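You operate a simulated robot arm through the tools that you are given. There is no shell and no other tool. Be economical: measure what you need, move in short steps, check, and stop when the job is done.

Carry out the task below with a simulated robot arm. There is one attempt and no reset: what you move stays moved.

TASK
Put things in order on the counter. At the end: the white refill roll stands where the teal stain stick stood; the black key fob stands where the orange soap jar stood; the teal stain stick stands where the black key fob stood; the red sock ball stands on top of the stain soap; the orange soap jar stands on top of the green soap; whatever was shut is shut again. Leave all else as you found it, and nothing knocked over.
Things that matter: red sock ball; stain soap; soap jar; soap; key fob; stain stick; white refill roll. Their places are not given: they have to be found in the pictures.

It is judged by the outcome, as a careful person would: the job done as asked, and still so three seconds after it is handed in. It fails if anything else is knocked over, pushed out of place, dropped, spilled or broken.

THE ROBOT
A 7-joint arm with a two-finger parallel gripper, fixed in place. Base frame: the origin is at the foot of the arm, x ahead of it, y to its left, z up; the work surface is at about z = 880. Readings come in mm, degrees, newtons and seconds.
With the tool pointing down near the work surface it reaches from about 240 to 680 mm from the base axis. Its first joint turns from -66.0 to 66.0 degrees. Payload 2.4 kg.
The tool frame sits at the grasp point between the pads (the TCP): z along the fingers, y along the line on which they close. The tips reach 30 mm beyond it. Largest opening 94 mm; finger width 28, thickness 10; the body of the gripper, 50 by 96 mm, starts 55 mm behind the TCP.
Orientation is that of the tool frame in the base frame, as a unit quaternion [w, x, y, z]. With the fingers straight down and closing along the base's y, the tool's x points along the base's -x, its y along +y and its z along -z.

THE INTERFACE
- The arm moves only by the tool arm_command. Its argument "series" is a list of rows, each a list of 7 numbers: the finger opening in mm, from 0 to 94, then the shift along the tool's x, y, z in units of 500 mm (1.0 is 500 mm), then the turn, a rotation vector about the tool's x, y, z in units of 60 degrees (1.0 is 60 degrees). In form: [[grip, x, y, z, rx, ry, rz], ...]. A call has 1 to 20 rows; each row is the pose to reach, as a shift and turn from the pose commanded when the call began, along the tool's axes at that moment. A call with a number of a shift or a turn outside -1 to 1 is refused whole. Each row takes 0.2 s and may step no farther than 50 mm and 8.6 degrees from the row before; otherwise, or with a gripper value out of range, the whole call is refused. Where a pose cannot be reached the arm comes as near as it can. A force on the tool above 40 N (or 10 N above the force at the start of the call, whichever is more), or a blocked arm, ends the call early, and 0.2 s more pass. Each finger travels about 153 mm/s and halts on what it meets, pressing with about 29 N; the grip force reading is that of the motor and also rises with nothing between the fingers. The clock runs only during rows and for 0.2 s after the last one: add rows that repeat a pose to give the fingers time. It gives the time, the measured TCP pose, the force on the tool (base axes), the opening and the grip force at its end, in the units of the frame above (readings bear some noise), and new pictures: "pictures" is both (left out), scene, wrist or none.
- Cameras (640 x 400 px; columns grow to the right, rows downward): "scene" is fixed at [65.5, 476.8, 1449.8]; the picture's right is [-0.67, -0.74, 0.00], its down [-0.43, 0.38, -0.82] and it looks along [0.61, -0.55, -0.58] (base axes); focal length 362 px, centre (320, 200). "wrist" rides on the gripper at [-37, 0, -58] in the tool frame; the picture's right is [0.00, -1.00, 0.00], its down [0.97, 0.00, -0.24] and it looks along [0.24, 0.00, 0.97] (tool axes); focal length 218 px, centre (320, 200).
- probe_pixels(camera, pixels): for up to 12 pixels [column, row] of the newest picture of that camera ("zoom" is the newest enlarged one), the place [x, y, z] in the base frame of the surface seen there, good to about 3 mm, but the place of the scene camera against the robot may be out by one fixed shift of up to 25 mm in any direction. It takes no simulated time.
- close_up(camera, box): a new picture of the part [left, top, right, bottom] of that camera's present view, enlarged. It takes no simulated time.
- finish_job(): hands the job in; it is judged then, once.

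Go step by step. Measure first, check grasps and placings, and put right what went wrong. The budget is 80 turns and 120 pictures, counting those below and the enlarged ones. Unless the task says otherwise, let go and move clear before handing in, and close with one line.

The tools are called after "Call:" as name(argument=value, ...) on one line, values as JSON. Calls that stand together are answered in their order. arm_command: Moves the arm, as the interface text tells. Its arguments: {"type":"object","properties":{"series":{"type":"array"},"pictures":{"type":"string","enum":["both","scene","wrist","none"]}},"required":["series"]} The other tools are called the same way: probe_pixels (camera, pixels) gives the place of the surface under pixels of a picture; close_up (camera, box) takes an enlarged picture of a part of a camera's view; finish_job () hands the job in.

At the start:

```text
time_s: 0.0
position: [365.7, -177.3, 1133.8]
ee_rot: [0.001, 0.0, 1.0, 0.0]
force: [-0.1, 0.7, 0.5]
width: 94.2
gripper_force: 0.1
```

scene: 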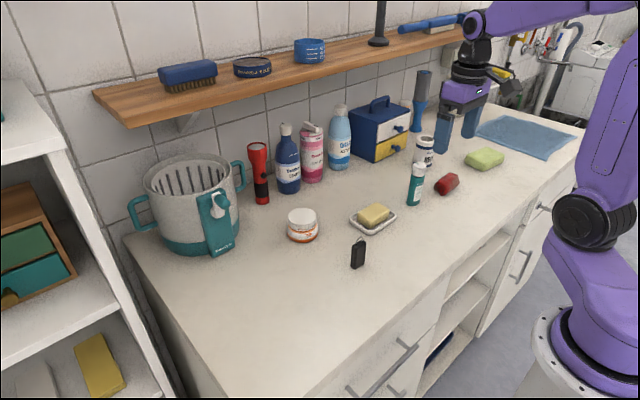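
wrist: 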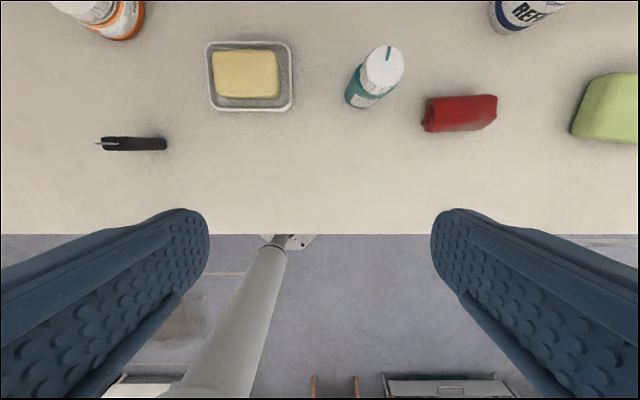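

The scene shows the jar at (302,225), yellow soap in dish (374,215), fob (358,253), teal stick (415,184), red item (447,183), white/black roll (425,150), green soap (484,159). I'll enlarge and probe these.

Call:
close_up(camera="scene", box=[270, 110, 530, 280])

Call:
probe_pixels(camera="wrist", pixels=[[250, 70], [213, 60], [290, 60], [250, 107], [385, 65], [360, 98], [135, 143], [460, 110], [430, 112], [495, 112], [620, 110], [520, 15]])

Call:
probe_pixels(camera="scene", pixels=[[302, 215], [302, 238], [374, 212], [358, 245], [357, 266], [417, 167], [414, 203], [447, 181], [427, 138], [425, 162], [484, 156], [380, 226]])

```text
2.35 times, centred on (400, 195) of scene
```

zoom: 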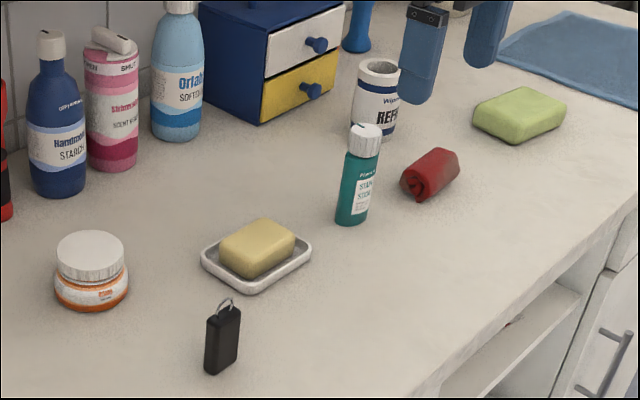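

```text
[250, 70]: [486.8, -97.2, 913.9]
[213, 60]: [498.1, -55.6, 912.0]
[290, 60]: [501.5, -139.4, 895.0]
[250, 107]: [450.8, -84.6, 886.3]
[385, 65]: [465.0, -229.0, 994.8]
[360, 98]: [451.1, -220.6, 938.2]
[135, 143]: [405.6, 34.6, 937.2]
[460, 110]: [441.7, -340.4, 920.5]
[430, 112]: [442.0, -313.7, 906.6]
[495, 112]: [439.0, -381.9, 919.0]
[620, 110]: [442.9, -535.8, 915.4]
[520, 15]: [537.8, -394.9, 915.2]
```

```text
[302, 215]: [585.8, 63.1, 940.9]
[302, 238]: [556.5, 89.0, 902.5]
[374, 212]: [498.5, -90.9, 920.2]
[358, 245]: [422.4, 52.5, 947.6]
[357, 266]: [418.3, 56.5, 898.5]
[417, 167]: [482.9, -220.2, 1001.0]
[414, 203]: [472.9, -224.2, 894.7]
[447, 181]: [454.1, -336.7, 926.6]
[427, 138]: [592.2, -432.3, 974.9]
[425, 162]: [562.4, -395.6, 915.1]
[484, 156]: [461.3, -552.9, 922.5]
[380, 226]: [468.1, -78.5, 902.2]
```

The items are all visible. Next I'll fly above the jar (about 560,75) at a safe height to look down with the wrist camera.

Call:
arm_command(series=[[94, -0.05, 0.072, 0, 0, 0, 0], [94, -0.1, 0.144, 0, 0, 0, 0], [94, -0.15, 0.216, 0, 0, 0, 0], [94, -0.2, 0.288, 0, 0, 0, 0], [94, -0.25, 0.36, 0, 0, 0, 0], [94, -0.3, 0.432, 0, 0, 0, 0], [94, -0.35, 0.5, 0, 0, 0, 0], [94, -0.35, 0.5, 0, 0, 0, 0]])

```text
time_s: 1.8
position: [541.2, 72.8, 1133.3]
ee_rot: [0.0, -0.001, 1.0, 0.001]
force: [0.2, -0.8, -0.6]
width: 93.8
gripper_force: 0.0
```

scene: 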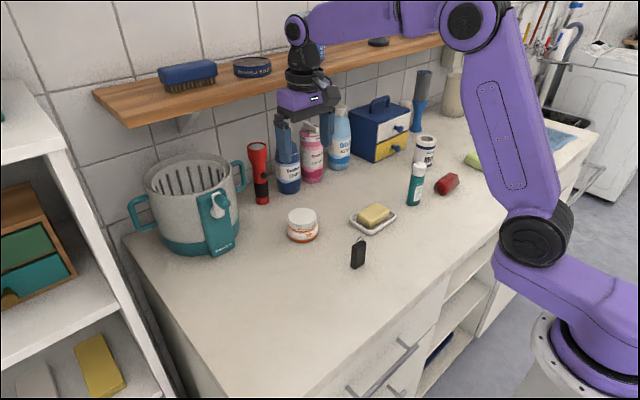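
wrist: 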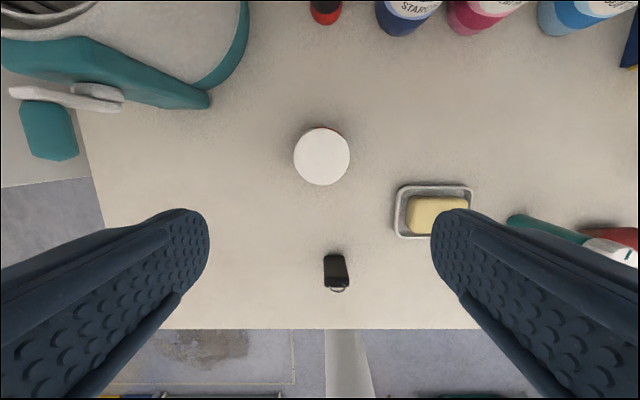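

The jar lid is centred at (321,156), fob at (336,268), soap dish at (435,212). Probing outlines.

Call:
probe_pixels(camera="wrist", pixels=[[321, 156], [296, 156], [347, 156], [321, 131], [321, 181], [335, 258], [326, 258], [345, 258], [337, 280], [424, 215], [335, 283], [311, 178]])

Call:
close_up(camera="wrist", box=[270, 110, 480, 310])

```text
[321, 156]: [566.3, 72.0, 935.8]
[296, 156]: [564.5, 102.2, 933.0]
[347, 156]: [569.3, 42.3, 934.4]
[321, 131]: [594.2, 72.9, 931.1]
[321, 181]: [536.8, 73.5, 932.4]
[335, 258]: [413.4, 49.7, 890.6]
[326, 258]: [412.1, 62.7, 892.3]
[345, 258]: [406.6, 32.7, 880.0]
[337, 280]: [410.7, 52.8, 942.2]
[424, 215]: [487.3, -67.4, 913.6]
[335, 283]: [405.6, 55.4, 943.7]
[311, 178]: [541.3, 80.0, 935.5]
```

```text
2.00 times, centred on (375, 210) of wrist
```

zoom: 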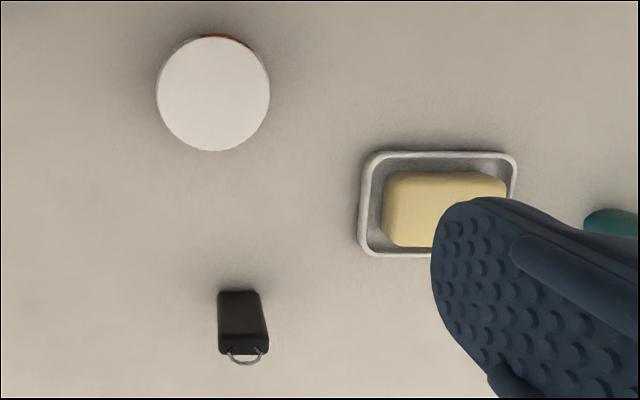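

Jar centre is (566,72.5), lid radius 30, top 934. Before grasping, I'll survey the right side (green soap, roll) from above.

Call:
arm_command(series=[[94, 0.02, -0.09, 0, 0, 0, 0], [94, 0.04, -0.18, 0, 0, 0, 0], [94, 0.06, -0.27, 0, 0, 0, 0], [94, 0.08, -0.36, 0, 0, 0, 0], [94, 0.1, -0.45, 0, 0, 0, 0], [94, 0.12, -0.54, 0, 0, 0, 0], [94, 0.14, -0.63, 0, 0, 0, 0], [94, 0.16, -0.72, 0, 0, 0, 0], [94, 0.18, -0.81, 0, 0, 0, 0], [94, 0.2, -0.9, 0, 0, 0, 0], [94, 0.22, -0.99, 0, 0, 0, 0], [94, 0.22, -0.99, 0, 0, 0, 0]])

```text
time_s: 4.4
position: [429.3, -424.1, 1134.7]
ee_rot: [0.0, 0.0, 1.0, -0.001]
force: [0.4, -0.1, 0.2]
width: 93.9
gripper_force: 0.0
```

scene: 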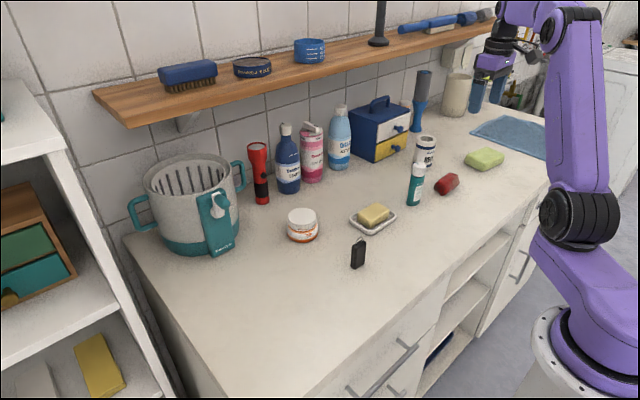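
wrist: 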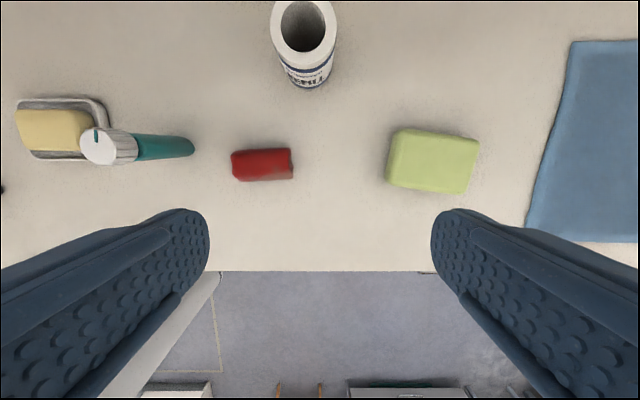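

Call:
probe_pixels(camera="wrist", pixels=[[432, 160], [398, 133], [477, 144], [463, 190], [390, 182], [274, 28], [334, 28], [305, 55], [305, 3], [262, 164], [234, 165], [290, 164]])

Call:
probe_pixels(camera="wrist", pixels=[[306, 72], [308, 86], [262, 152], [262, 178], [190, 147], [178, 137], [178, 157], [105, 147], [400, 157], [432, 135], [432, 187], [470, 165]])

Call:
close_up(camera="wrist", box=[220, 0, 500, 200])

```text
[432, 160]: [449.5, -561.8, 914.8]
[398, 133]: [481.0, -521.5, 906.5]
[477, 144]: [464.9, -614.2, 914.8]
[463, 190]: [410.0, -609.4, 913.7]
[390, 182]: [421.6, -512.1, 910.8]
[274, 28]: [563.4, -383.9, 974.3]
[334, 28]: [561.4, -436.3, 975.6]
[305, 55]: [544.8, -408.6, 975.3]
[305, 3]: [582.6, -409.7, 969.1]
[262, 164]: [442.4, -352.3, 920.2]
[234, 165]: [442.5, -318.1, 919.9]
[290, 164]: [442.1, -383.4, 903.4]
```

```text
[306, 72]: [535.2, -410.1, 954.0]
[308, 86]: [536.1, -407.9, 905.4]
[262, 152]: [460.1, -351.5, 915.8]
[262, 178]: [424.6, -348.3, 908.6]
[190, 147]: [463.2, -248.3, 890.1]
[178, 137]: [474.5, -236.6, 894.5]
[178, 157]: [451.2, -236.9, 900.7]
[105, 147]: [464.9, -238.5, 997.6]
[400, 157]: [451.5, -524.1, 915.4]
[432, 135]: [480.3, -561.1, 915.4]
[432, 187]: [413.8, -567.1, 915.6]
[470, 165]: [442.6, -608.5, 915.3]
```

```text
2.00 times, centred on (360, 100) of wrist
```

zoom: 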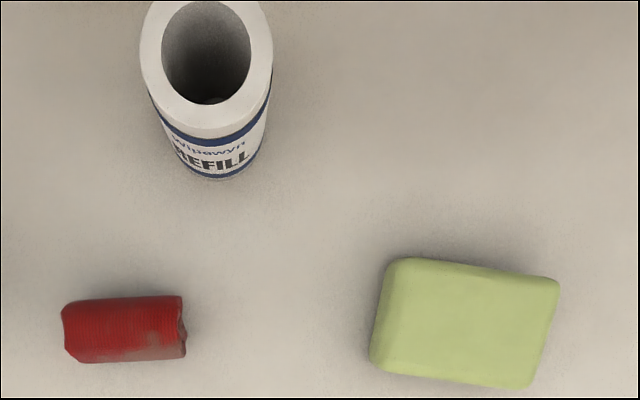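

Green soap centre is about (446,-562), top 915; roll centre about (563,-410), top 975, dia 54. Both are at r≈700-717, so I'll test straight-down reach over the soap with empty hand.

Call:
arm_command(series=[[94, -0.006, -0.055, 0.06, 0, 0, 0], [94, -0.012, -0.11, 0.12, 0, 0, 0], [94, -0.018, -0.165, 0.18, 0, 0, 0], [94, -0.026, -0.22, 0.24, 0, 0, 0], [94, -0.034, -0.276, 0.3, 0, 0, 0], [94, -0.034, -0.276, 0.3, 0, 0, 0]], pictures="wrist")

```text
time_s: 5.8
position: [427.8, -542.9, 989.1]
ee_rot: [0.0, 0.0, 1.0, 0.0]
force: [0.8, 0.5, -0.1]
width: 94.1
gripper_force: 0.1
out of reach, approached as far as the arm can: row 4, 5, 6
```

wrist: 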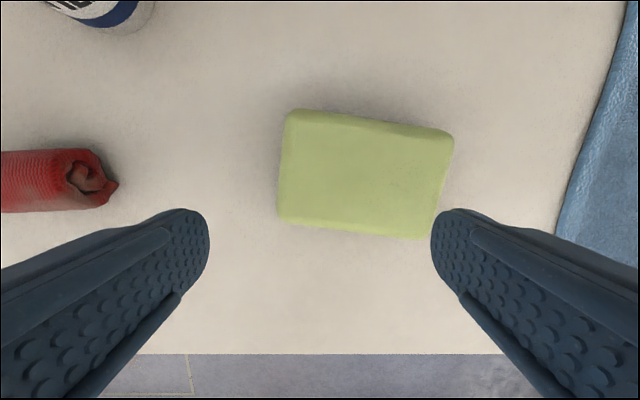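

Straight-down reach tops out at r≈691, so I'll use a tilted tool for the far placing. Refining the soap's outline first.

Call:
probe_pixels(camera="wrist", pixels=[[364, 172], [292, 116], [447, 138], [284, 210], [425, 232], [364, 120], [357, 226], [284, 165], [440, 185], [110, 188], [60, 152], [50, 210]])

```text
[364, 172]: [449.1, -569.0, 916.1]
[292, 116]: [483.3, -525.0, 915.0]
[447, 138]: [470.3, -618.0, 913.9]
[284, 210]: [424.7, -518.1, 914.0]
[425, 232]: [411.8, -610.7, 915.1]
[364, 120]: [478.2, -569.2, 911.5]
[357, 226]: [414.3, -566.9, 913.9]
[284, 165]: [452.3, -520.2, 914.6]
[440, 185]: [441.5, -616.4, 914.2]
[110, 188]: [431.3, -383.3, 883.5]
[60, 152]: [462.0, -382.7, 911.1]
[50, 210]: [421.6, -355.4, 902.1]
```

Soap centre (448,-567), top 915. I'll raise, travel back toward the jar, and tilt the tool 20° outward.

Call:
arm_command(series=[[94, 0, 0, -0.09, 0, 0, 0], [94, 0, 0, -0.18, 0, 0, 0], [94, 0, 0.03, -0.27, 0, 0, 0], [94, -0.01, 0.12, -0.27, 0, 0, 0], [94, -0.02, 0.21, -0.27, 0, 0, 0], [94, -0.03, 0.3, -0.27, 0, 0, 0], [94, -0.04, 0.39, -0.27, 0, 0, 0], [94, -0.05, 0.48, -0.27, 0, 0, 0], [94, -0.06, 0.57, -0.27, 0, 0, 0], [94, -0.07, 0.66, -0.27, 0, -0.1, 0], [94, -0.08, 0.75, -0.27, 0, -0.2, 0], [94, -0.09, 0.84, -0.27, 0, -0.3, 0], [94, -0.1, 0.93, -0.27, 0, -0.3333, 0], [94, -0.1, 0.93, -0.27, 0, -0.3333, 0]], pictures="none")

```text
time_s: 8.8
position: [479.1, -74.7, 1123.8]
ee_rot: [0.174, 0.0, 0.985, 0.0]
force: [-0.3, 0.0, 0.3]
width: 94.1
gripper_force: 0.1
out of reach, approached as far as the arm can: row 1, 2, 3
```

Orientation is as intended (tool z = [0.34,0,-0.94]). Next: pre-grasp point 100 mm back from the jar along the tool axis.

Call:
arm_command(series=[[94, -0.005, 0.08, 0.03, 0, 0, 0], [94, -0.01, 0.16, 0.07, 0, 0, 0], [94, -0.015, 0.23, 0.12, 0, 0, 0], [94, -0.02, 0.2944, 0.18, 0, 0, 0], [94, -0.0236, 0.2944, 0.2448, 0, 0, 0], [94, -0.0236, 0.2944, 0.2448, 0, 0, 0]], pictures="wrist")

```text
time_s: 10.2
position: [533.5, 68.3, 1013.9]
ee_rot: [0.174, 0.0, 0.985, 0.0]
force: [0.0, -0.3, 0.4]
width: 94.0
gripper_force: 0.1
```

wrist: 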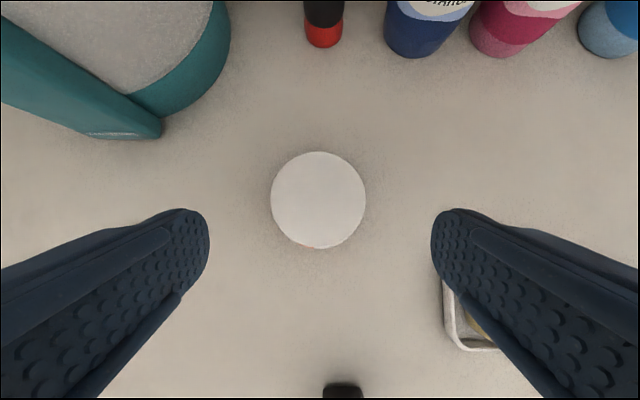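

Call:
probe_pixels(camera="wrist", pixels=[[318, 200], [274, 200], [362, 200], [318, 155], [318, 244], [345, 385], [328, 388], [358, 388], [310, 246]])

```text
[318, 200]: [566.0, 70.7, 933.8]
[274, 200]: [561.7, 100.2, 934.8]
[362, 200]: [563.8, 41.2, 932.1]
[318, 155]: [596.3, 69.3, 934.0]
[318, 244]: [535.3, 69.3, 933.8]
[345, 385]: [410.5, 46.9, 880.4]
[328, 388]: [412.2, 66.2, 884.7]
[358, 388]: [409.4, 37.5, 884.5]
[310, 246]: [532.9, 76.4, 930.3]
```

Jar centre (565.5,70.3). Descending along the tool axis and closing.

Call:
arm_command(series=[[94, 0.002, 0.0044, 0.07, 0, 0, 0], [94, 0.004, 0.0044, 0.14, 0, 0, 0], [94, 0.004, 0.0044, 0.2008, 0, 0, 0], [94, 0.004, 0.0044, 0.2008, 0, 0, 0], [40, 0.004, 0.0044, 0.2008, 0, 0, 0], [40, 0.004, 0.0044, 0.2008, 0, 0, 0], [40, 0.004, 0.0044, 0.2008, 0, 0, 0]], pictures="both")

```text
time_s: 11.8
position: [564.3, 71.0, 918.2]
ee_rot: [0.175, 0.0, 0.985, 0.0]
force: [3.0, -1.5, 5.7]
width: 70.6
gripper_force: 29.1
```

scene: 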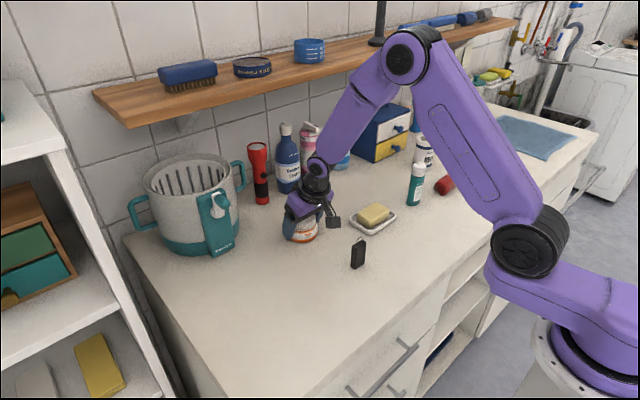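
wrist: 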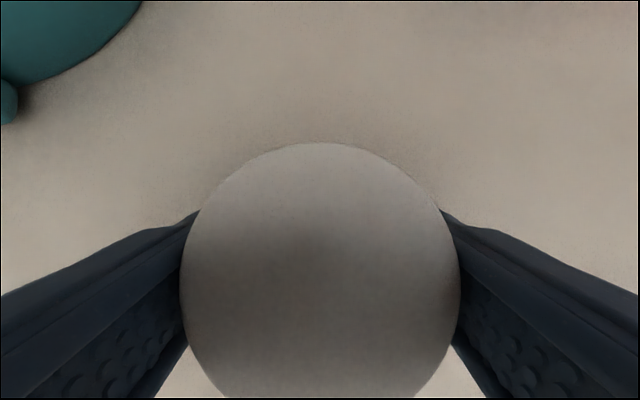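

Gripped (width 70.6, 29 N). Lift 150 mm straight up and begin the swing to the right with half of the yaw.

Call:
arm_command(series=[[40, -0.0257, 0, -0.0705, 0, 0, 0], [40, -0.0513, 0, -0.141, 0, 0, 0], [40, -0.077, 0, -0.2115, 0, 0, 0], [40, -0.1026, 0, -0.282, 0, 0, 0], [40, -0.0919, -0.0857, -0.2859, 0.0211, 0, 0.0581], [40, -0.0811, -0.1714, -0.2898, 0.0423, 0, 0.1163], [40, -0.0704, -0.2571, -0.2937, 0.0634, 0, 0.1744], [40, -0.0596, -0.3429, -0.2977, 0.0846, 0, 0.2326], [40, -0.0489, -0.4286, -0.3016, 0.1057, 0, 0.2907], [40, -0.0381, -0.5143, -0.3055, 0.1269, 0, 0.3489], [40, -0.0274, -0.6, -0.3094, 0.148, 0, 0.407], [40, -0.0274, -0.6, -0.3094, 0.148, 0, 0.407]], pictures="scene")

```text
time_s: 14.4
position: [522.9, -227.1, 1068.8]
ee_rot: [0.169, 0.223, 0.959, -0.04]
force: [-0.3, 0.2, -2.1]
width: 70.3
gripper_force: 28.8
```

scene: 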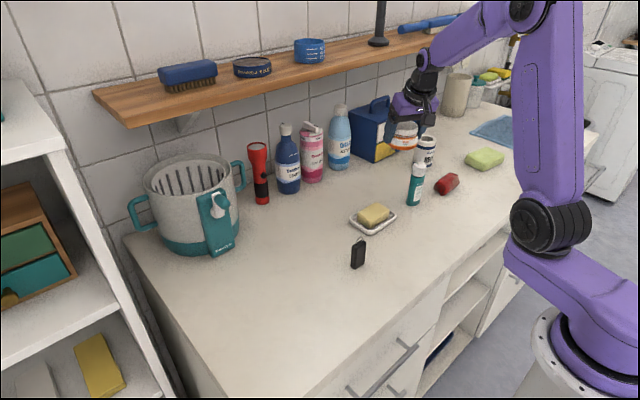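

Jar is held and level. Continue to above the green soap with the rest of the yaw, then lower to 1000.

Call:
arm_command(series=[[40, -0.0183, -0.084, 0.0067, 0.0183, 0, 0.0503], [40, -0.0367, -0.1679, 0.0134, 0.0366, 0, 0.1007], [40, -0.055, -0.2519, 0.0201, 0.0549, 0, 0.151], [40, -0.0733, -0.3358, 0.0268, 0.0733, 0, 0.2013], [40, -0.0916, -0.4198, 0.0335, 0.0916, 0, 0.2516], [40, -0.11, -0.5037, 0.0402, 0.1099, 0, 0.302], [40, -0.1283, -0.5877, 0.0469, 0.1282, 0, 0.3523], [40, -0.1466, -0.6716, 0.0536, 0.1465, 0, 0.4026], [40, -0.123, -0.6716, 0.1185, 0.1465, 0, 0.4026], [40, -0.0994, -0.6716, 0.1833, 0.1465, 0, 0.4026], [40, -0.0994, -0.6716, 0.1833, 0.1465, 0, 0.4026]])

```text
time_s: 16.8
position: [447.0, -565.3, 997.3]
ee_rot: [0.157, 0.429, 0.886, -0.076]
force: [0.0, -0.3, -1.8]
width: 70.2
gripper_force: 28.9
```

scene: 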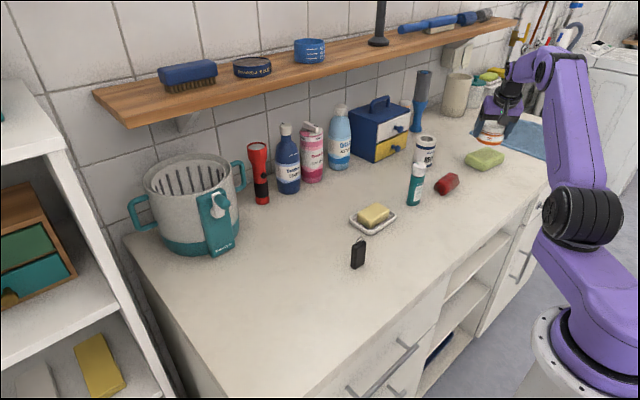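
wrist: 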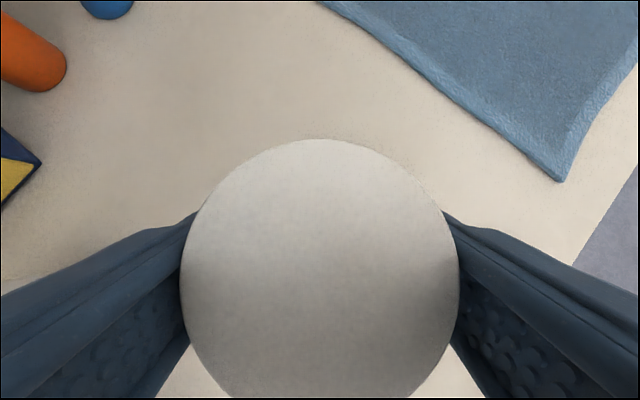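

Jar hangs over the soap at (447,-565). Lowering about 43 mm gently.

Call:
arm_command(series=[[40, 0.0098, 0, 0.0269, 0, 0, 0], [40, 0.0196, 0, 0.0539, 0, 0, 0], [40, 0.0267, 0, 0.0733, 0, 0, 0], [40, 0.0294, 0, 0.0808, 0, 0, 0], [40, 0.0294, 0, 0.0808, 0, 0, 0]])

```text
time_s: 18.0
position: [445.6, -565.6, 955.9]
ee_rot: [0.156, 0.43, 0.886, -0.075]
force: [-0.1, -0.7, -2.1]
width: 70.4
gripper_force: 28.6
```

scene: 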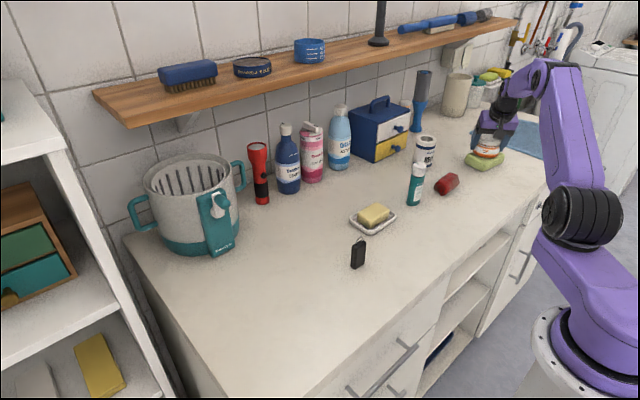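
wrist: 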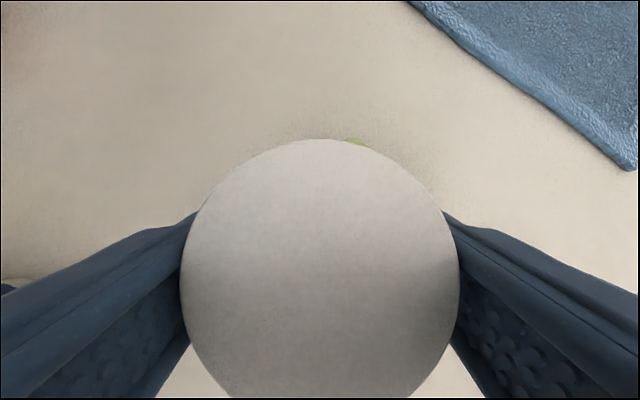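

No contact force yet (z 955.9). Lower 2.5 mm more.

Call:
arm_command(series=[[40, 0.0009, 0, 0.0024, 0, 0, 0], [40, 0.0017, 0, 0.0047, 0, 0, 0], [40, 0.0017, 0, 0.0047, 0, 0, 0]], pictures="none")

Call:
close_up(camera="scene", box=[420, 90, 560, 180])

```text
time_s: 18.8
position: [445.2, -565.7, 955.1]
ee_rot: [0.158, 0.43, 0.886, -0.076]
force: [-0.8, -0.3, 0.6]
width: 70.5
gripper_force: 29.1
```

```text
4.44 times, centred on (490, 135) of scene
```

zoom: 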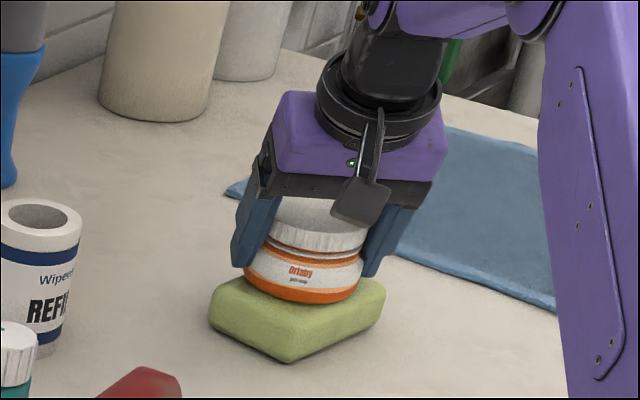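

Contact is made (force went from -2.1 to +0.6) and the jar sits centrally on the soap. Opening and backing out along the tool axis.

Call:
arm_command(series=[[80, 0, 0, 0, 0, 0, 0], [94, 0, 0, 0, 0, 0, 0], [94, 0, 0, 0, 0, 0, 0], [94, 0, 0, -0.06, 0, 0, 0], [94, 0, 0, -0.14, 0, 0, 0], [94, 0, 0, -0.22, 0, 0, 0], [94, 0, 0, -0.3, 0, 0, 0], [94, 0, 0, -0.3, 0, 0, 0]])

```text
time_s: 20.6
position: [414.1, -525.6, 1094.3]
ee_rot: [0.155, 0.43, 0.886, -0.074]
force: [-0.4, -0.2, 0.4]
width: 93.9
gripper_force: 0.0
```

scene: 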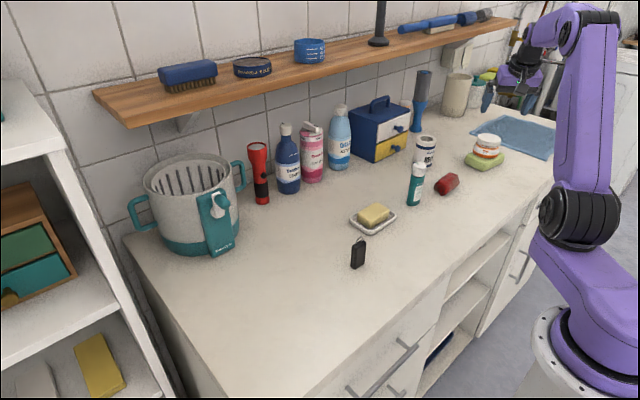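
wrist: 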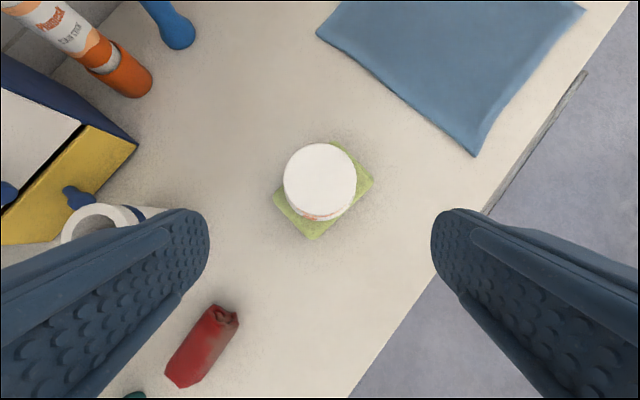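

Jar stands on the green soap. Now swinging back toward the fob, undoing the yaw.

Call:
arm_command(series=[[94, 0.069, 0.0597, -0.0251, -0.0327, 0, -0.09], [94, 0.138, 0.1194, -0.0501, -0.0655, 0, -0.18], [94, 0.2071, 0.1791, -0.0752, -0.0982, 0, -0.27], [94, 0.2761, 0.2388, -0.1003, -0.131, 0, -0.36], [94, 0.3451, 0.2984, -0.1253, -0.1637, 0, -0.45], [94, 0.4141, 0.3581, -0.1504, -0.1965, 0, -0.54], [94, 0.4832, 0.4178, -0.1755, -0.2292, 0, -0.63], [94, 0.5522, 0.4775, -0.2005, -0.262, 0, -0.72], [94, 0.6212, 0.5372, -0.2256, -0.2947, 0, -0.81], [94, 0.6212, 0.5372, -0.2256, -0.2947, 0, -0.81]], pictures="none")

```text
time_s: 22.8
position: [418.2, -99.1, 1093.9]
ee_rot: [0.173, -0.001, 0.985, 0.0]
force: [-0.4, 1.0, 0.4]
width: 94.1
gripper_force: 0.0
```

Call:
arm_command(series=[[94, 0.01, 0.0745, 0.0143, 0, 0.0833, 0], [94, 0.021, 0.149, 0.0286, 0, 0.1667, 0], [94, 0.0315, 0.2235, 0.0429, 0, 0.25, 0], [94, 0.042, 0.298, 0.0572, 0, 0.3333, 0], [94, 0.042, 0.298, 0.0572, 0, 0.3333, 0]], pictures="wrist")

Call:
close_up(camera="wrist", box=[230, 110, 410, 230])

```text
time_s: 24.0
position: [411.3, 49.1, 1060.0]
ee_rot: [-0.001, 0.0, 1.0, 0.0]
force: [-0.2, 1.1, 0.3]
width: 94.0
gripper_force: 0.1
```

wrist: 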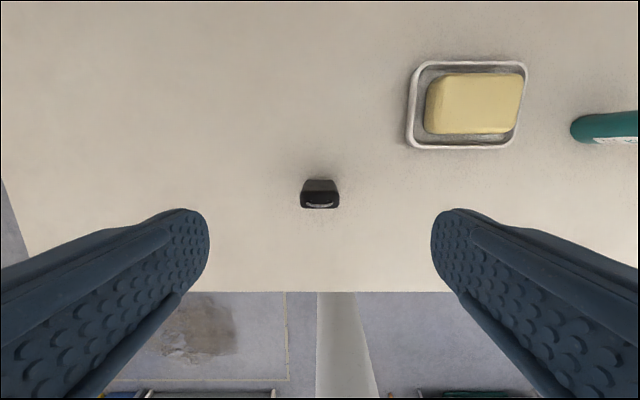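

```text
3.33 times, centred on (320, 170) of wrist
```

zoom: 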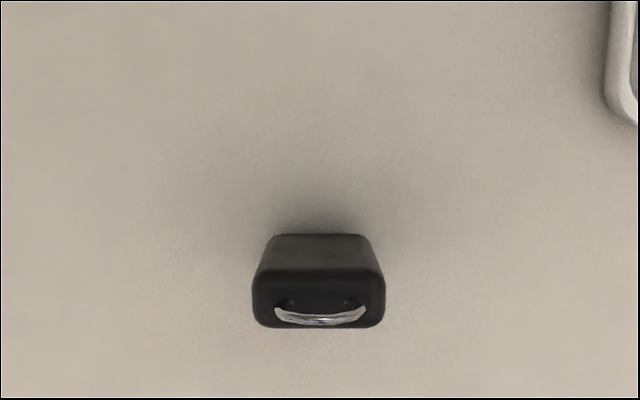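

Call:
probe_pixels(camera="zoom", pixels=[[318, 285], [318, 273], [258, 300], [379, 300], [318, 298], [265, 323], [370, 323], [318, 240], [280, 240], [362, 240], [318, 318], [300, 326]])

Call:
probe_pixels(camera="wrist", pixels=[[475, 100], [430, 82], [522, 82], [515, 128], [430, 128], [410, 146], [515, 146], [528, 66], [418, 66], [575, 130]])

```text
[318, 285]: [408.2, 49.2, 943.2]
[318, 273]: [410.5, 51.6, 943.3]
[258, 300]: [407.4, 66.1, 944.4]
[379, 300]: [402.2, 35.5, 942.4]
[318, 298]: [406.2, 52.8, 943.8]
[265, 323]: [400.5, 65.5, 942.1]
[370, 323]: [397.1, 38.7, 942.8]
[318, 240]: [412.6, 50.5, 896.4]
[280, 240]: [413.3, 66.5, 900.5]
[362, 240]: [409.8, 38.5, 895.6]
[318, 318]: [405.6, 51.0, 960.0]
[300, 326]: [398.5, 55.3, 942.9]
```

```text
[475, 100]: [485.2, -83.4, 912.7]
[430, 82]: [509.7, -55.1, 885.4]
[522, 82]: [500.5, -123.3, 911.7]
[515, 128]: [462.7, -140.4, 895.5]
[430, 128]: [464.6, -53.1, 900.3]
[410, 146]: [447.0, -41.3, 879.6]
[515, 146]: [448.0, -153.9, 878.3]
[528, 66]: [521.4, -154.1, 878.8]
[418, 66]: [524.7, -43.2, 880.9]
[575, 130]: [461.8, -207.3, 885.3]
```

Fob is centred at about (405.5,51), 31 wide along y, 15 thick, top 943, ring to 960. Descending straight and gripping across y.

Call:
arm_command(series=[[94, 0.0116, 0.0038, 0.09, 0, 0, 0], [94, 0.0116, 0.0038, 0.18, 0, 0, 0], [94, 0.0116, 0.0038, 0.24, 0, 0, 0], [94, 0.0116, 0.0038, 0.274, 0, 0, 0], [60, 0.0116, 0.0038, 0.274, 0, 0, 0], [15, 0.0116, 0.0038, 0.274, 0, 0, 0], [15, 0.0116, 0.0038, 0.274, 0, 0, 0], [15, 0.0116, 0.0038, 0.274, 0, 0, 0]])

```text
time_s: 25.8
position: [403.0, 53.8, 924.4]
ee_rot: [0.0, -0.001, 1.0, 0.0]
force: [-0.3, 0.7, 0.1]
width: 33.2
gripper_force: 29.3
```

scene: 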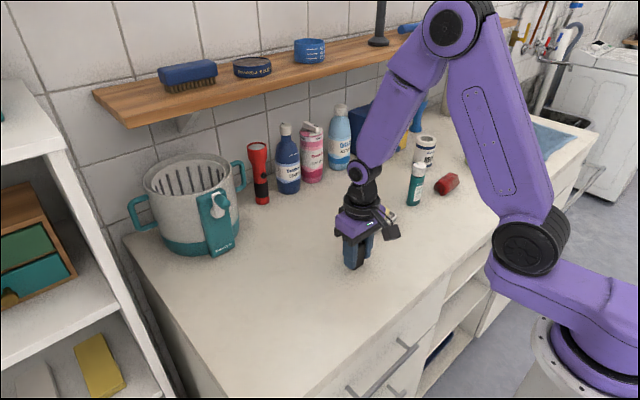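
wrist: 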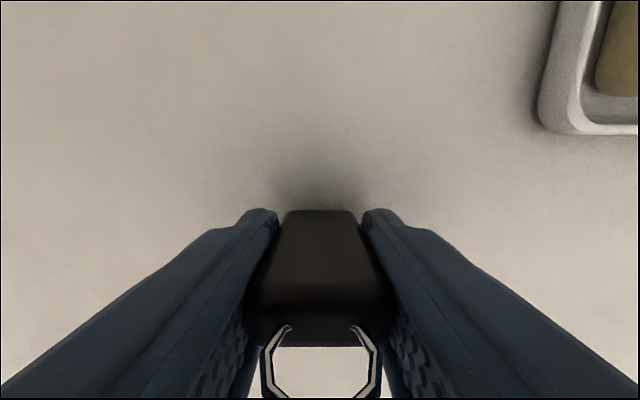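

Fob gripped (33 mm). Lift 60 mm, shift to the jar's old spot (566,71), lower to 1 mm above.

Call:
arm_command(series=[[15, 0, 0, -0.06, 0, 0, 0], [15, 0, 0, -0.12, 0, 0, 0], [15, -0.08, 0.009, -0.12, 0, 0, 0], [15, -0.16, 0.018, -0.12, 0, 0, 0], [15, -0.24, 0.027, -0.12, 0, 0, 0], [15, -0.322, 0.036, -0.12, 0, 0, 0], [15, -0.322, 0.036, -0.12, 0, 0, 0], [15, -0.322, 0.036, -0.06, 0, 0, 0], [15, -0.322, 0.036, -0.01, 0, 0, 0], [15, -0.322, 0.036, -0.003, 0, 0, 0], [15, -0.322, 0.036, -0.003, 0, 0, 0]])

Call:
close_up(camera="scene", box=[230, 150, 400, 270])

```text
time_s: 28.2
position: [565.5, 69.0, 925.3]
ee_rot: [0.001, -0.001, 1.0, 0.0]
force: [0.3, 0.3, -0.9]
width: 33.7
gripper_force: 28.7
```

scene: 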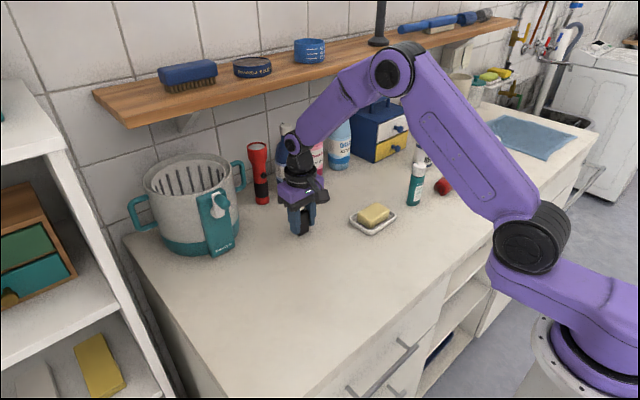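
wrist: 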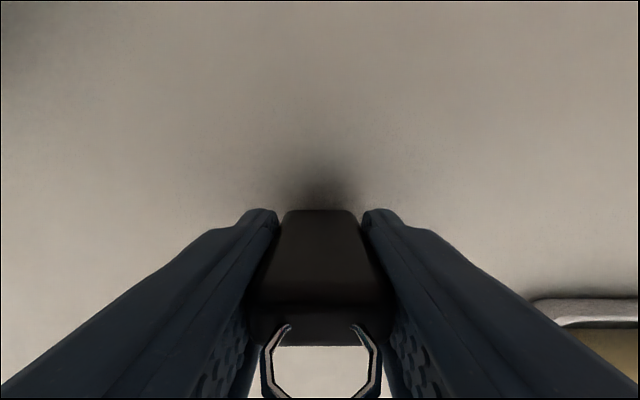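

```text
3.33 times, centred on (315, 210) of scene
```

zoom: 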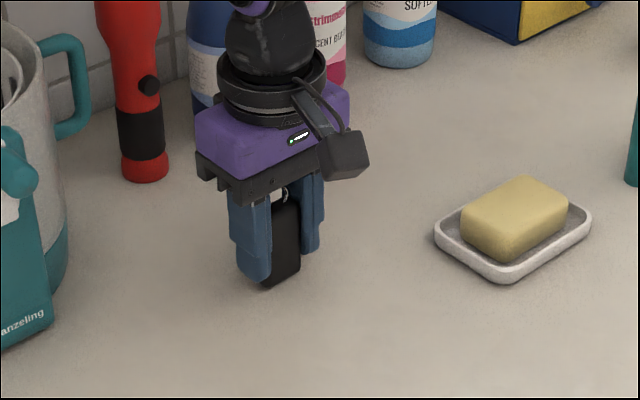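

Fob hangs ~1-1.5 mm above the spot. Lower 2 mm, see whether force shows contact.

Call:
arm_command(series=[[15, 0, 0, 0.002, 0, 0, 0], [15, 0, 0, 0.0036, 0, 0, 0], [15, 0, 0, 0.0036, 0, 0, 0]], pictures="none")

```text
time_s: 29.0
position: [565.3, 70.3, 922.6]
ee_rot: [0.0, -0.001, 1.0, 0.0]
force: [-2.4, -0.9, 7.3]
width: 33.0
gripper_force: 28.9
```

Contact at 7 N. Releasing and rising straight up.

Call:
arm_command(series=[[36, 0, 0, -0.0006, 0, 0, 0], [50, 0, 0, -0.0006, 0, 0, 0], [80, 0, 0, -0.0006, 0, 0, 0], [80, 0, 0, -0.0006, 0, 0, 0], [80, 0, 0, -0.06, 0, 0, 0], [80, 0, 0, -0.14, 0, 0, 0], [80, 0, 0, -0.22, 0, 0, 0], [94, 0, 0, -0.3, 0, 0, 0], [94, 0, 0, -0.3, 0, 0, 0]])

```text
time_s: 31.0
position: [565.7, 72.0, 1072.7]
ee_rot: [0.0, 0.0, 1.0, -0.001]
force: [0.1, -0.1, -0.3]
width: 94.1
gripper_force: 0.0
```

scene: 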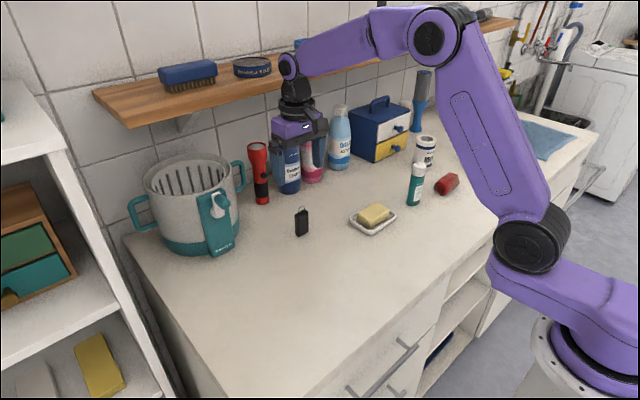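
wrist: 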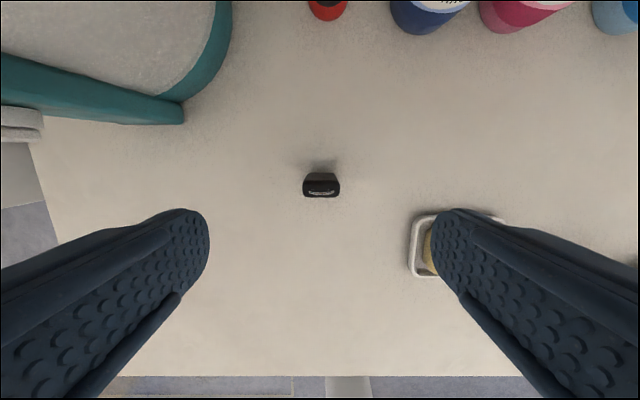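

Fob stands at the jar's spot (321,186). Now to above the teal stick (about 463,-232).

Call:
probe_pixels(camera="wrist", pixels=[[321, 184], [321, 176], [321, 195]])

Call:
arm_command(series=[[94, 0, 0, -0.08, 0, 0, 0], [94, 0.029, -0.087, -0.08, 0, 0, 0], [94, 0.058, -0.174, -0.08, 0, 0, 0], [94, 0.087, -0.261, -0.08, 0, 0, 0], [94, 0.116, -0.348, -0.08, 0, 0, 0], [94, 0.145, -0.435, -0.08, 0, 0, 0], [94, 0.174, -0.522, -0.08, 0, 0, 0], [94, 0.205, -0.606, -0.08, 0, 0, 0], [94, 0.205, -0.606, -0.08, 0, 0, 0]], pictures="wrist")

```text
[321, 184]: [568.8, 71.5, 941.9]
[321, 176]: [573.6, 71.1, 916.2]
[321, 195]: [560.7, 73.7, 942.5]
```

```text
time_s: 33.0
position: [464.2, -234.7, 1115.3]
ee_rot: [0.001, -0.001, 1.0, 0.0]
force: [-0.5, -0.7, 0.2]
width: 94.0
gripper_force: 0.1
```

wrist: 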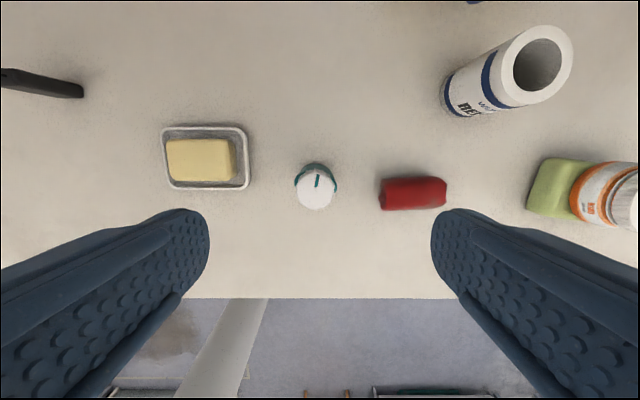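

Call:
probe_pixels(camera="wrist", pixels=[[317, 188], [297, 190], [336, 190], [317, 171], [317, 207], [312, 165], [412, 193], [384, 195], [444, 192], [413, 181], [413, 206], [200, 160]])

Call:
close_up(camera="wrist", box=[270, 140, 460, 240])

```text
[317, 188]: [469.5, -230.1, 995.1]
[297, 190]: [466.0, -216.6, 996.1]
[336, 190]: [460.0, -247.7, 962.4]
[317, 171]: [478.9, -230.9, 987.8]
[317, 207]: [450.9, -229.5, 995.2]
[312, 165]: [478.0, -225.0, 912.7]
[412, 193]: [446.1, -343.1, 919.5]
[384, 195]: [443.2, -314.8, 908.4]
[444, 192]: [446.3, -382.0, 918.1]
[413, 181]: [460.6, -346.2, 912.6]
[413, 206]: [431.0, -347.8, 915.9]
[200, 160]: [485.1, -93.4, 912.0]
```

```text
3.37 times, centred on (365, 190) of wrist
```

zoom: 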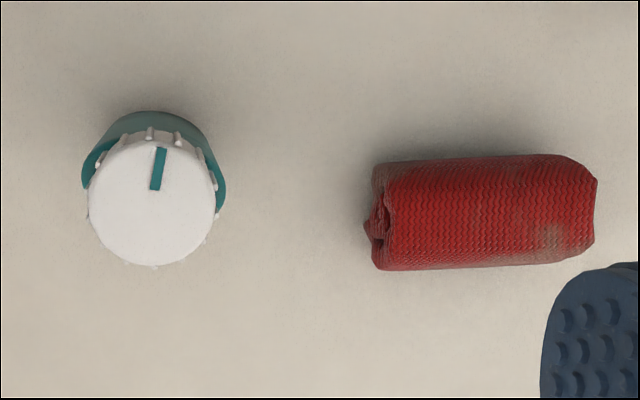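

Stick centre is about (464.5,-231), top 997. Grasp at TCP z=955 so the palm clears the cap.

Call:
arm_command(series=[[94, 0, 0.0074, 0.09, 0, 0, 0], [94, 0, 0.0074, 0.18, 0, 0, 0], [94, 0, 0.0074, 0.26, 0, 0, 0], [94, 0, 0.0074, 0.32, 0, 0, 0], [60, 0, 0.0074, 0.32, 0, 0, 0], [20, 0, 0.0074, 0.32, 0, 0, 0], [20, 0, 0.0074, 0.32, 0, 0, 0], [20, 0, 0.0074, 0.32, 0, 0, 0]])

Call:
close_up(camera="scene", box=[350, 120, 500, 220])

```text
time_s: 34.8
position: [463.5, -229.1, 952.3]
ee_rot: [-0.001, 0.0, 1.0, 0.0]
force: [-0.3, 0.5, 0.2]
width: 45.7
gripper_force: 28.7
```

scene: 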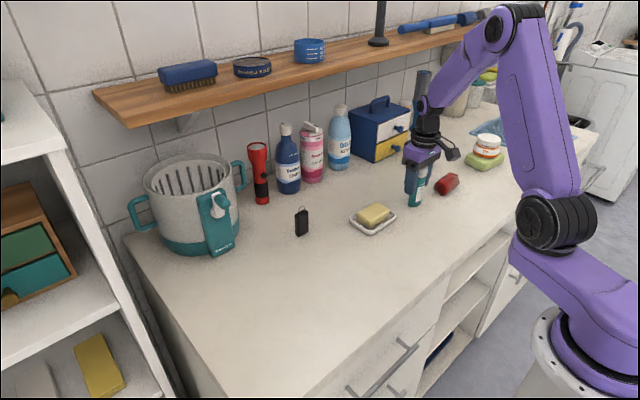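
wrist: 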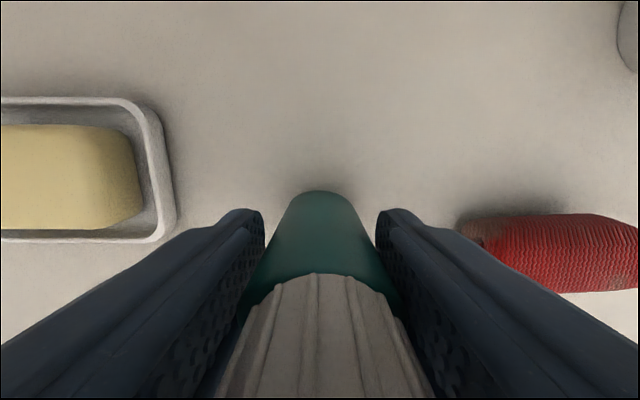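

```text
4.00 times, centred on (425, 170) of scene
```

zoom: 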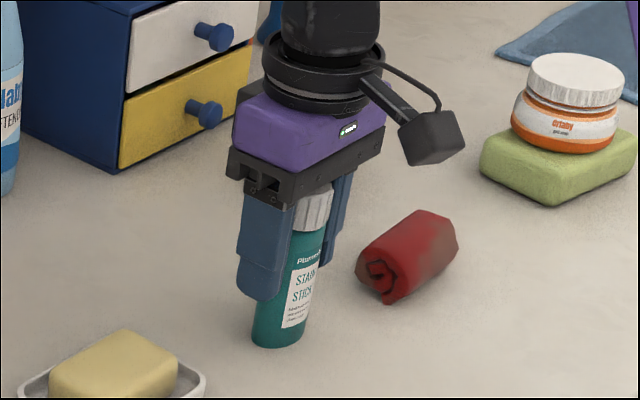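

Gripped (45.7 mm, grip 28.7 N), palm clear of cap. Lift 70 mm, carry to the fob's old spot (405,51), hover 5 mm above.

Call:
arm_command(series=[[20, 0, 0, -0.05, 0, 0, 0], [20, 0, 0, -0.14, 0, 0, 0], [20, 0.017, 0.08, -0.14, 0, 0, 0], [20, 0.034, 0.16, -0.14, 0, 0, 0], [20, 0.051, 0.24, -0.14, 0, 0, 0], [20, 0.068, 0.32, -0.14, 0, 0, 0], [20, 0.085, 0.4, -0.14, 0, 0, 0], [20, 0.102, 0.48, -0.14, 0, 0, 0], [20, 0.118, 0.561, -0.14, 0, 0, 0], [20, 0.118, 0.561, -0.14, 0, 0, 0], [20, 0.118, 0.561, -0.07, 0, 0, 0], [20, 0.118, 0.561, -0.012, 0, 0, 0], [20, 0.118, 0.561, -0.012, 0, 0, 0]])

Call:
close_up(camera="scene", box=[280, 180, 430, 280])

```text
time_s: 37.6
position: [405.3, 50.6, 958.2]
ee_rot: [0.0, 0.0, 1.0, 0.001]
force: [0.1, 0.3, -2.0]
width: 45.6
gripper_force: 29.2
```

scene: 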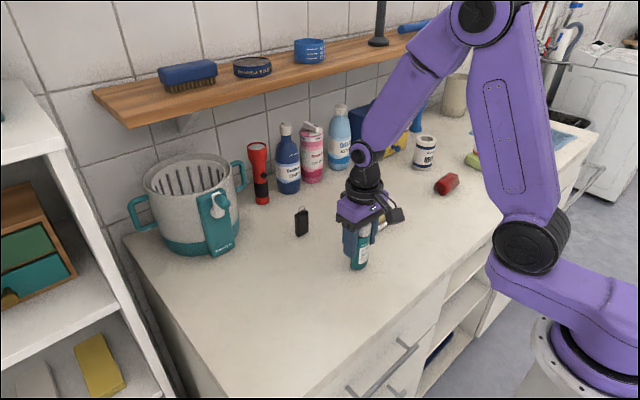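
wrist: 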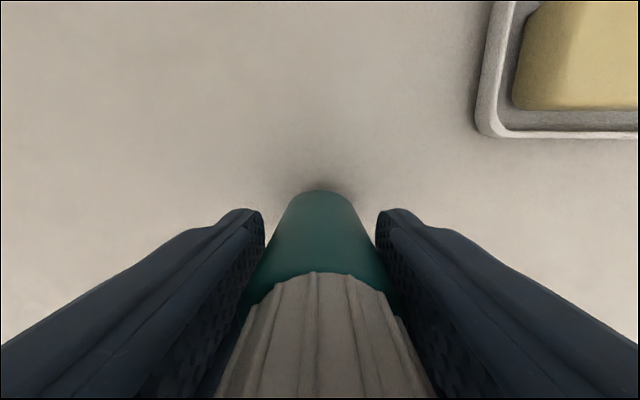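

```text
4.00 times, centred on (355, 230) of scene
```

zoom: 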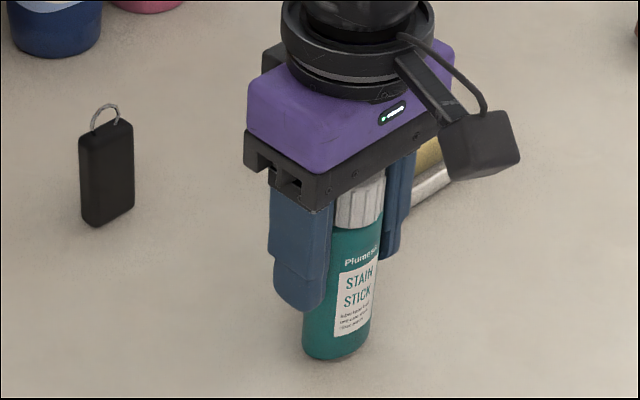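

Stick hangs upright at (405,51), ~6 mm above. Lowering in small steps to contact.

Call:
arm_command(series=[[20, 0, 0, 0.006, 0, 0, 0], [20, 0, 0, 0.01, 0, 0, 0], [20, 0, 0, 0.0125, 0, 0, 0], [20, 0, 0, 0.0125, 0, 0, 0]], pictures="none")

```text
time_s: 38.6
position: [404.1, 50.4, 953.0]
ee_rot: [0.0, 0.0, 1.0, 0.0]
force: [0.4, 0.4, -1.0]
width: 45.6
gripper_force: 29.0
```

Call:
arm_command(series=[[20, 0, 0, 0.0015, 0, 0, 0], [20, 0, 0, 0.003, 0, 0, 0], [20, 0, 0, 0.003, 0, 0, 0]], pictures="none")

```text
time_s: 39.4
position: [404.8, 51.5, 951.9]
ee_rot: [0.001, 0.0, 1.0, 0.0]
force: [-0.3, -3.4, 24.0]
width: 46.1
gripper_force: 28.9
```

Contact (24 N). Ease up slightly, open, rise clear.

Call:
arm_command(series=[[20, 0, 0, -0.0022, 0, 0, 0], [50, 0, 0, -0.0022, 0, 0, 0], [70, 0, 0, -0.0022, 0, 0, 0], [94, 0, 0, -0.0022, 0, 0, 0], [94, 0, 0, -0.0022, 0, 0, 0], [94, 0, 0, -0.06, 0, 0, 0], [94, 0, 0, -0.14, 0, 0, 0], [94, 0, 0, -0.22, 0, 0, 0], [94, 0, 0, -0.31, 0, 0, 0], [94, 0, 0, -0.31, 0, 0, 0]])

```text
time_s: 41.6
position: [404.6, 51.9, 1108.9]
ee_rot: [0.001, 0.0, 1.0, -0.001]
force: [0.2, -0.5, 0.4]
width: 94.0
gripper_force: 0.2
```

scene: 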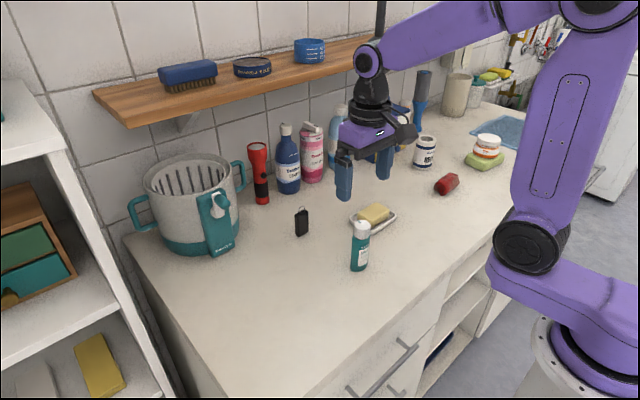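
wrist: 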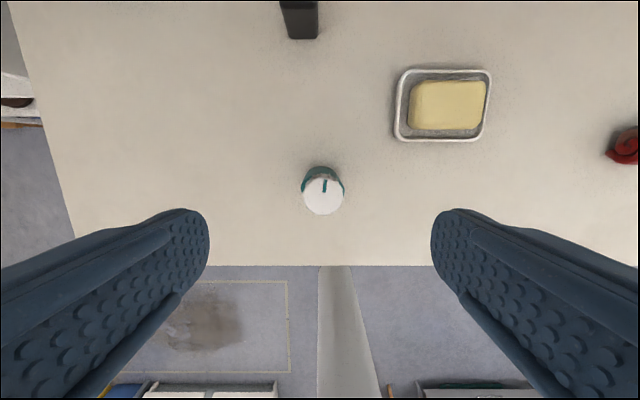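

Stick stands upright at the fob's old spot. Next, fly toward the roll with 20° tilt and look at clearance to the blue box.

Call:
arm_command(series=[[94, -0.018, -0.09, 0, 0, 0, 0], [94, -0.036, -0.18, 0, 0, 0, 0], [94, -0.054, -0.27, 0, 0, 0, 0], [94, -0.072, -0.36, 0, 0, 0, 0], [94, -0.09, -0.45, 0, 0, 0, 0], [94, -0.108, -0.54, 0, -0.0667, 0], [94, -0.126, -0.63, 0, 0, -0.1333, 0], [94, -0.144, -0.72, 0, 0, -0.2, 0], [94, -0.162, -0.81, 0, 0, -0.2667, 0], [94, -0.19, -0.9, 0, 0, -0.3333, 0], [94, -0.19, -0.9, 0, 0, -0.3333, 0]])

```text
refused: a row must be a list of 7 entries
```

One row lacked a number; resending it corrected.

Call:
arm_command(series=[[94, -0.018, -0.09, 0, 0, 0, 0], [94, -0.036, -0.18, 0, 0, 0, 0], [94, -0.054, -0.27, 0, 0, 0, 0], [94, -0.072, -0.36, 0, 0, 0, 0], [94, -0.09, -0.45, 0, 0, 0, 0], [94, -0.108, -0.54, 0, 0, -0.0667, 0], [94, -0.126, -0.63, 0, 0, -0.1333, 0], [94, -0.144, -0.72, 0, 0, -0.2, 0], [94, -0.162, -0.81, 0, 0, -0.2667, 0], [94, -0.19, -0.9, 0, 0, -0.3333, 0], [94, -0.19, -0.9, 0, 0, -0.3333, 0]])

```text
time_s: 44.0
position: [498.2, -399.7, 1106.3]
ee_rot: [0.174, -0.001, 0.985, 0.0]
force: [-0.1, -0.4, 0.1]
width: 94.1
gripper_force: 0.1
```

scene: 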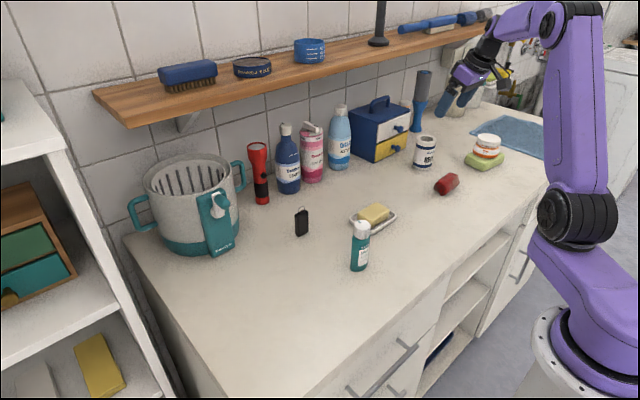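
wrist: 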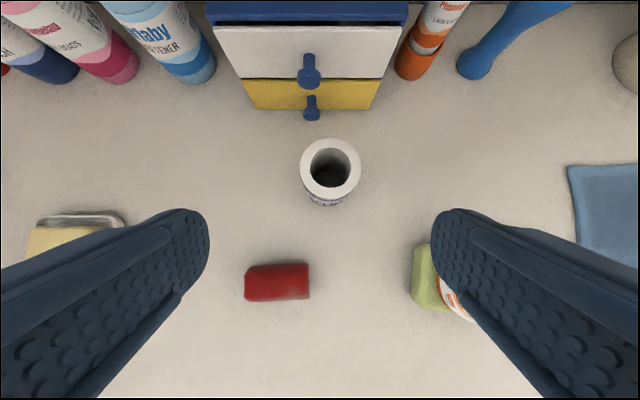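

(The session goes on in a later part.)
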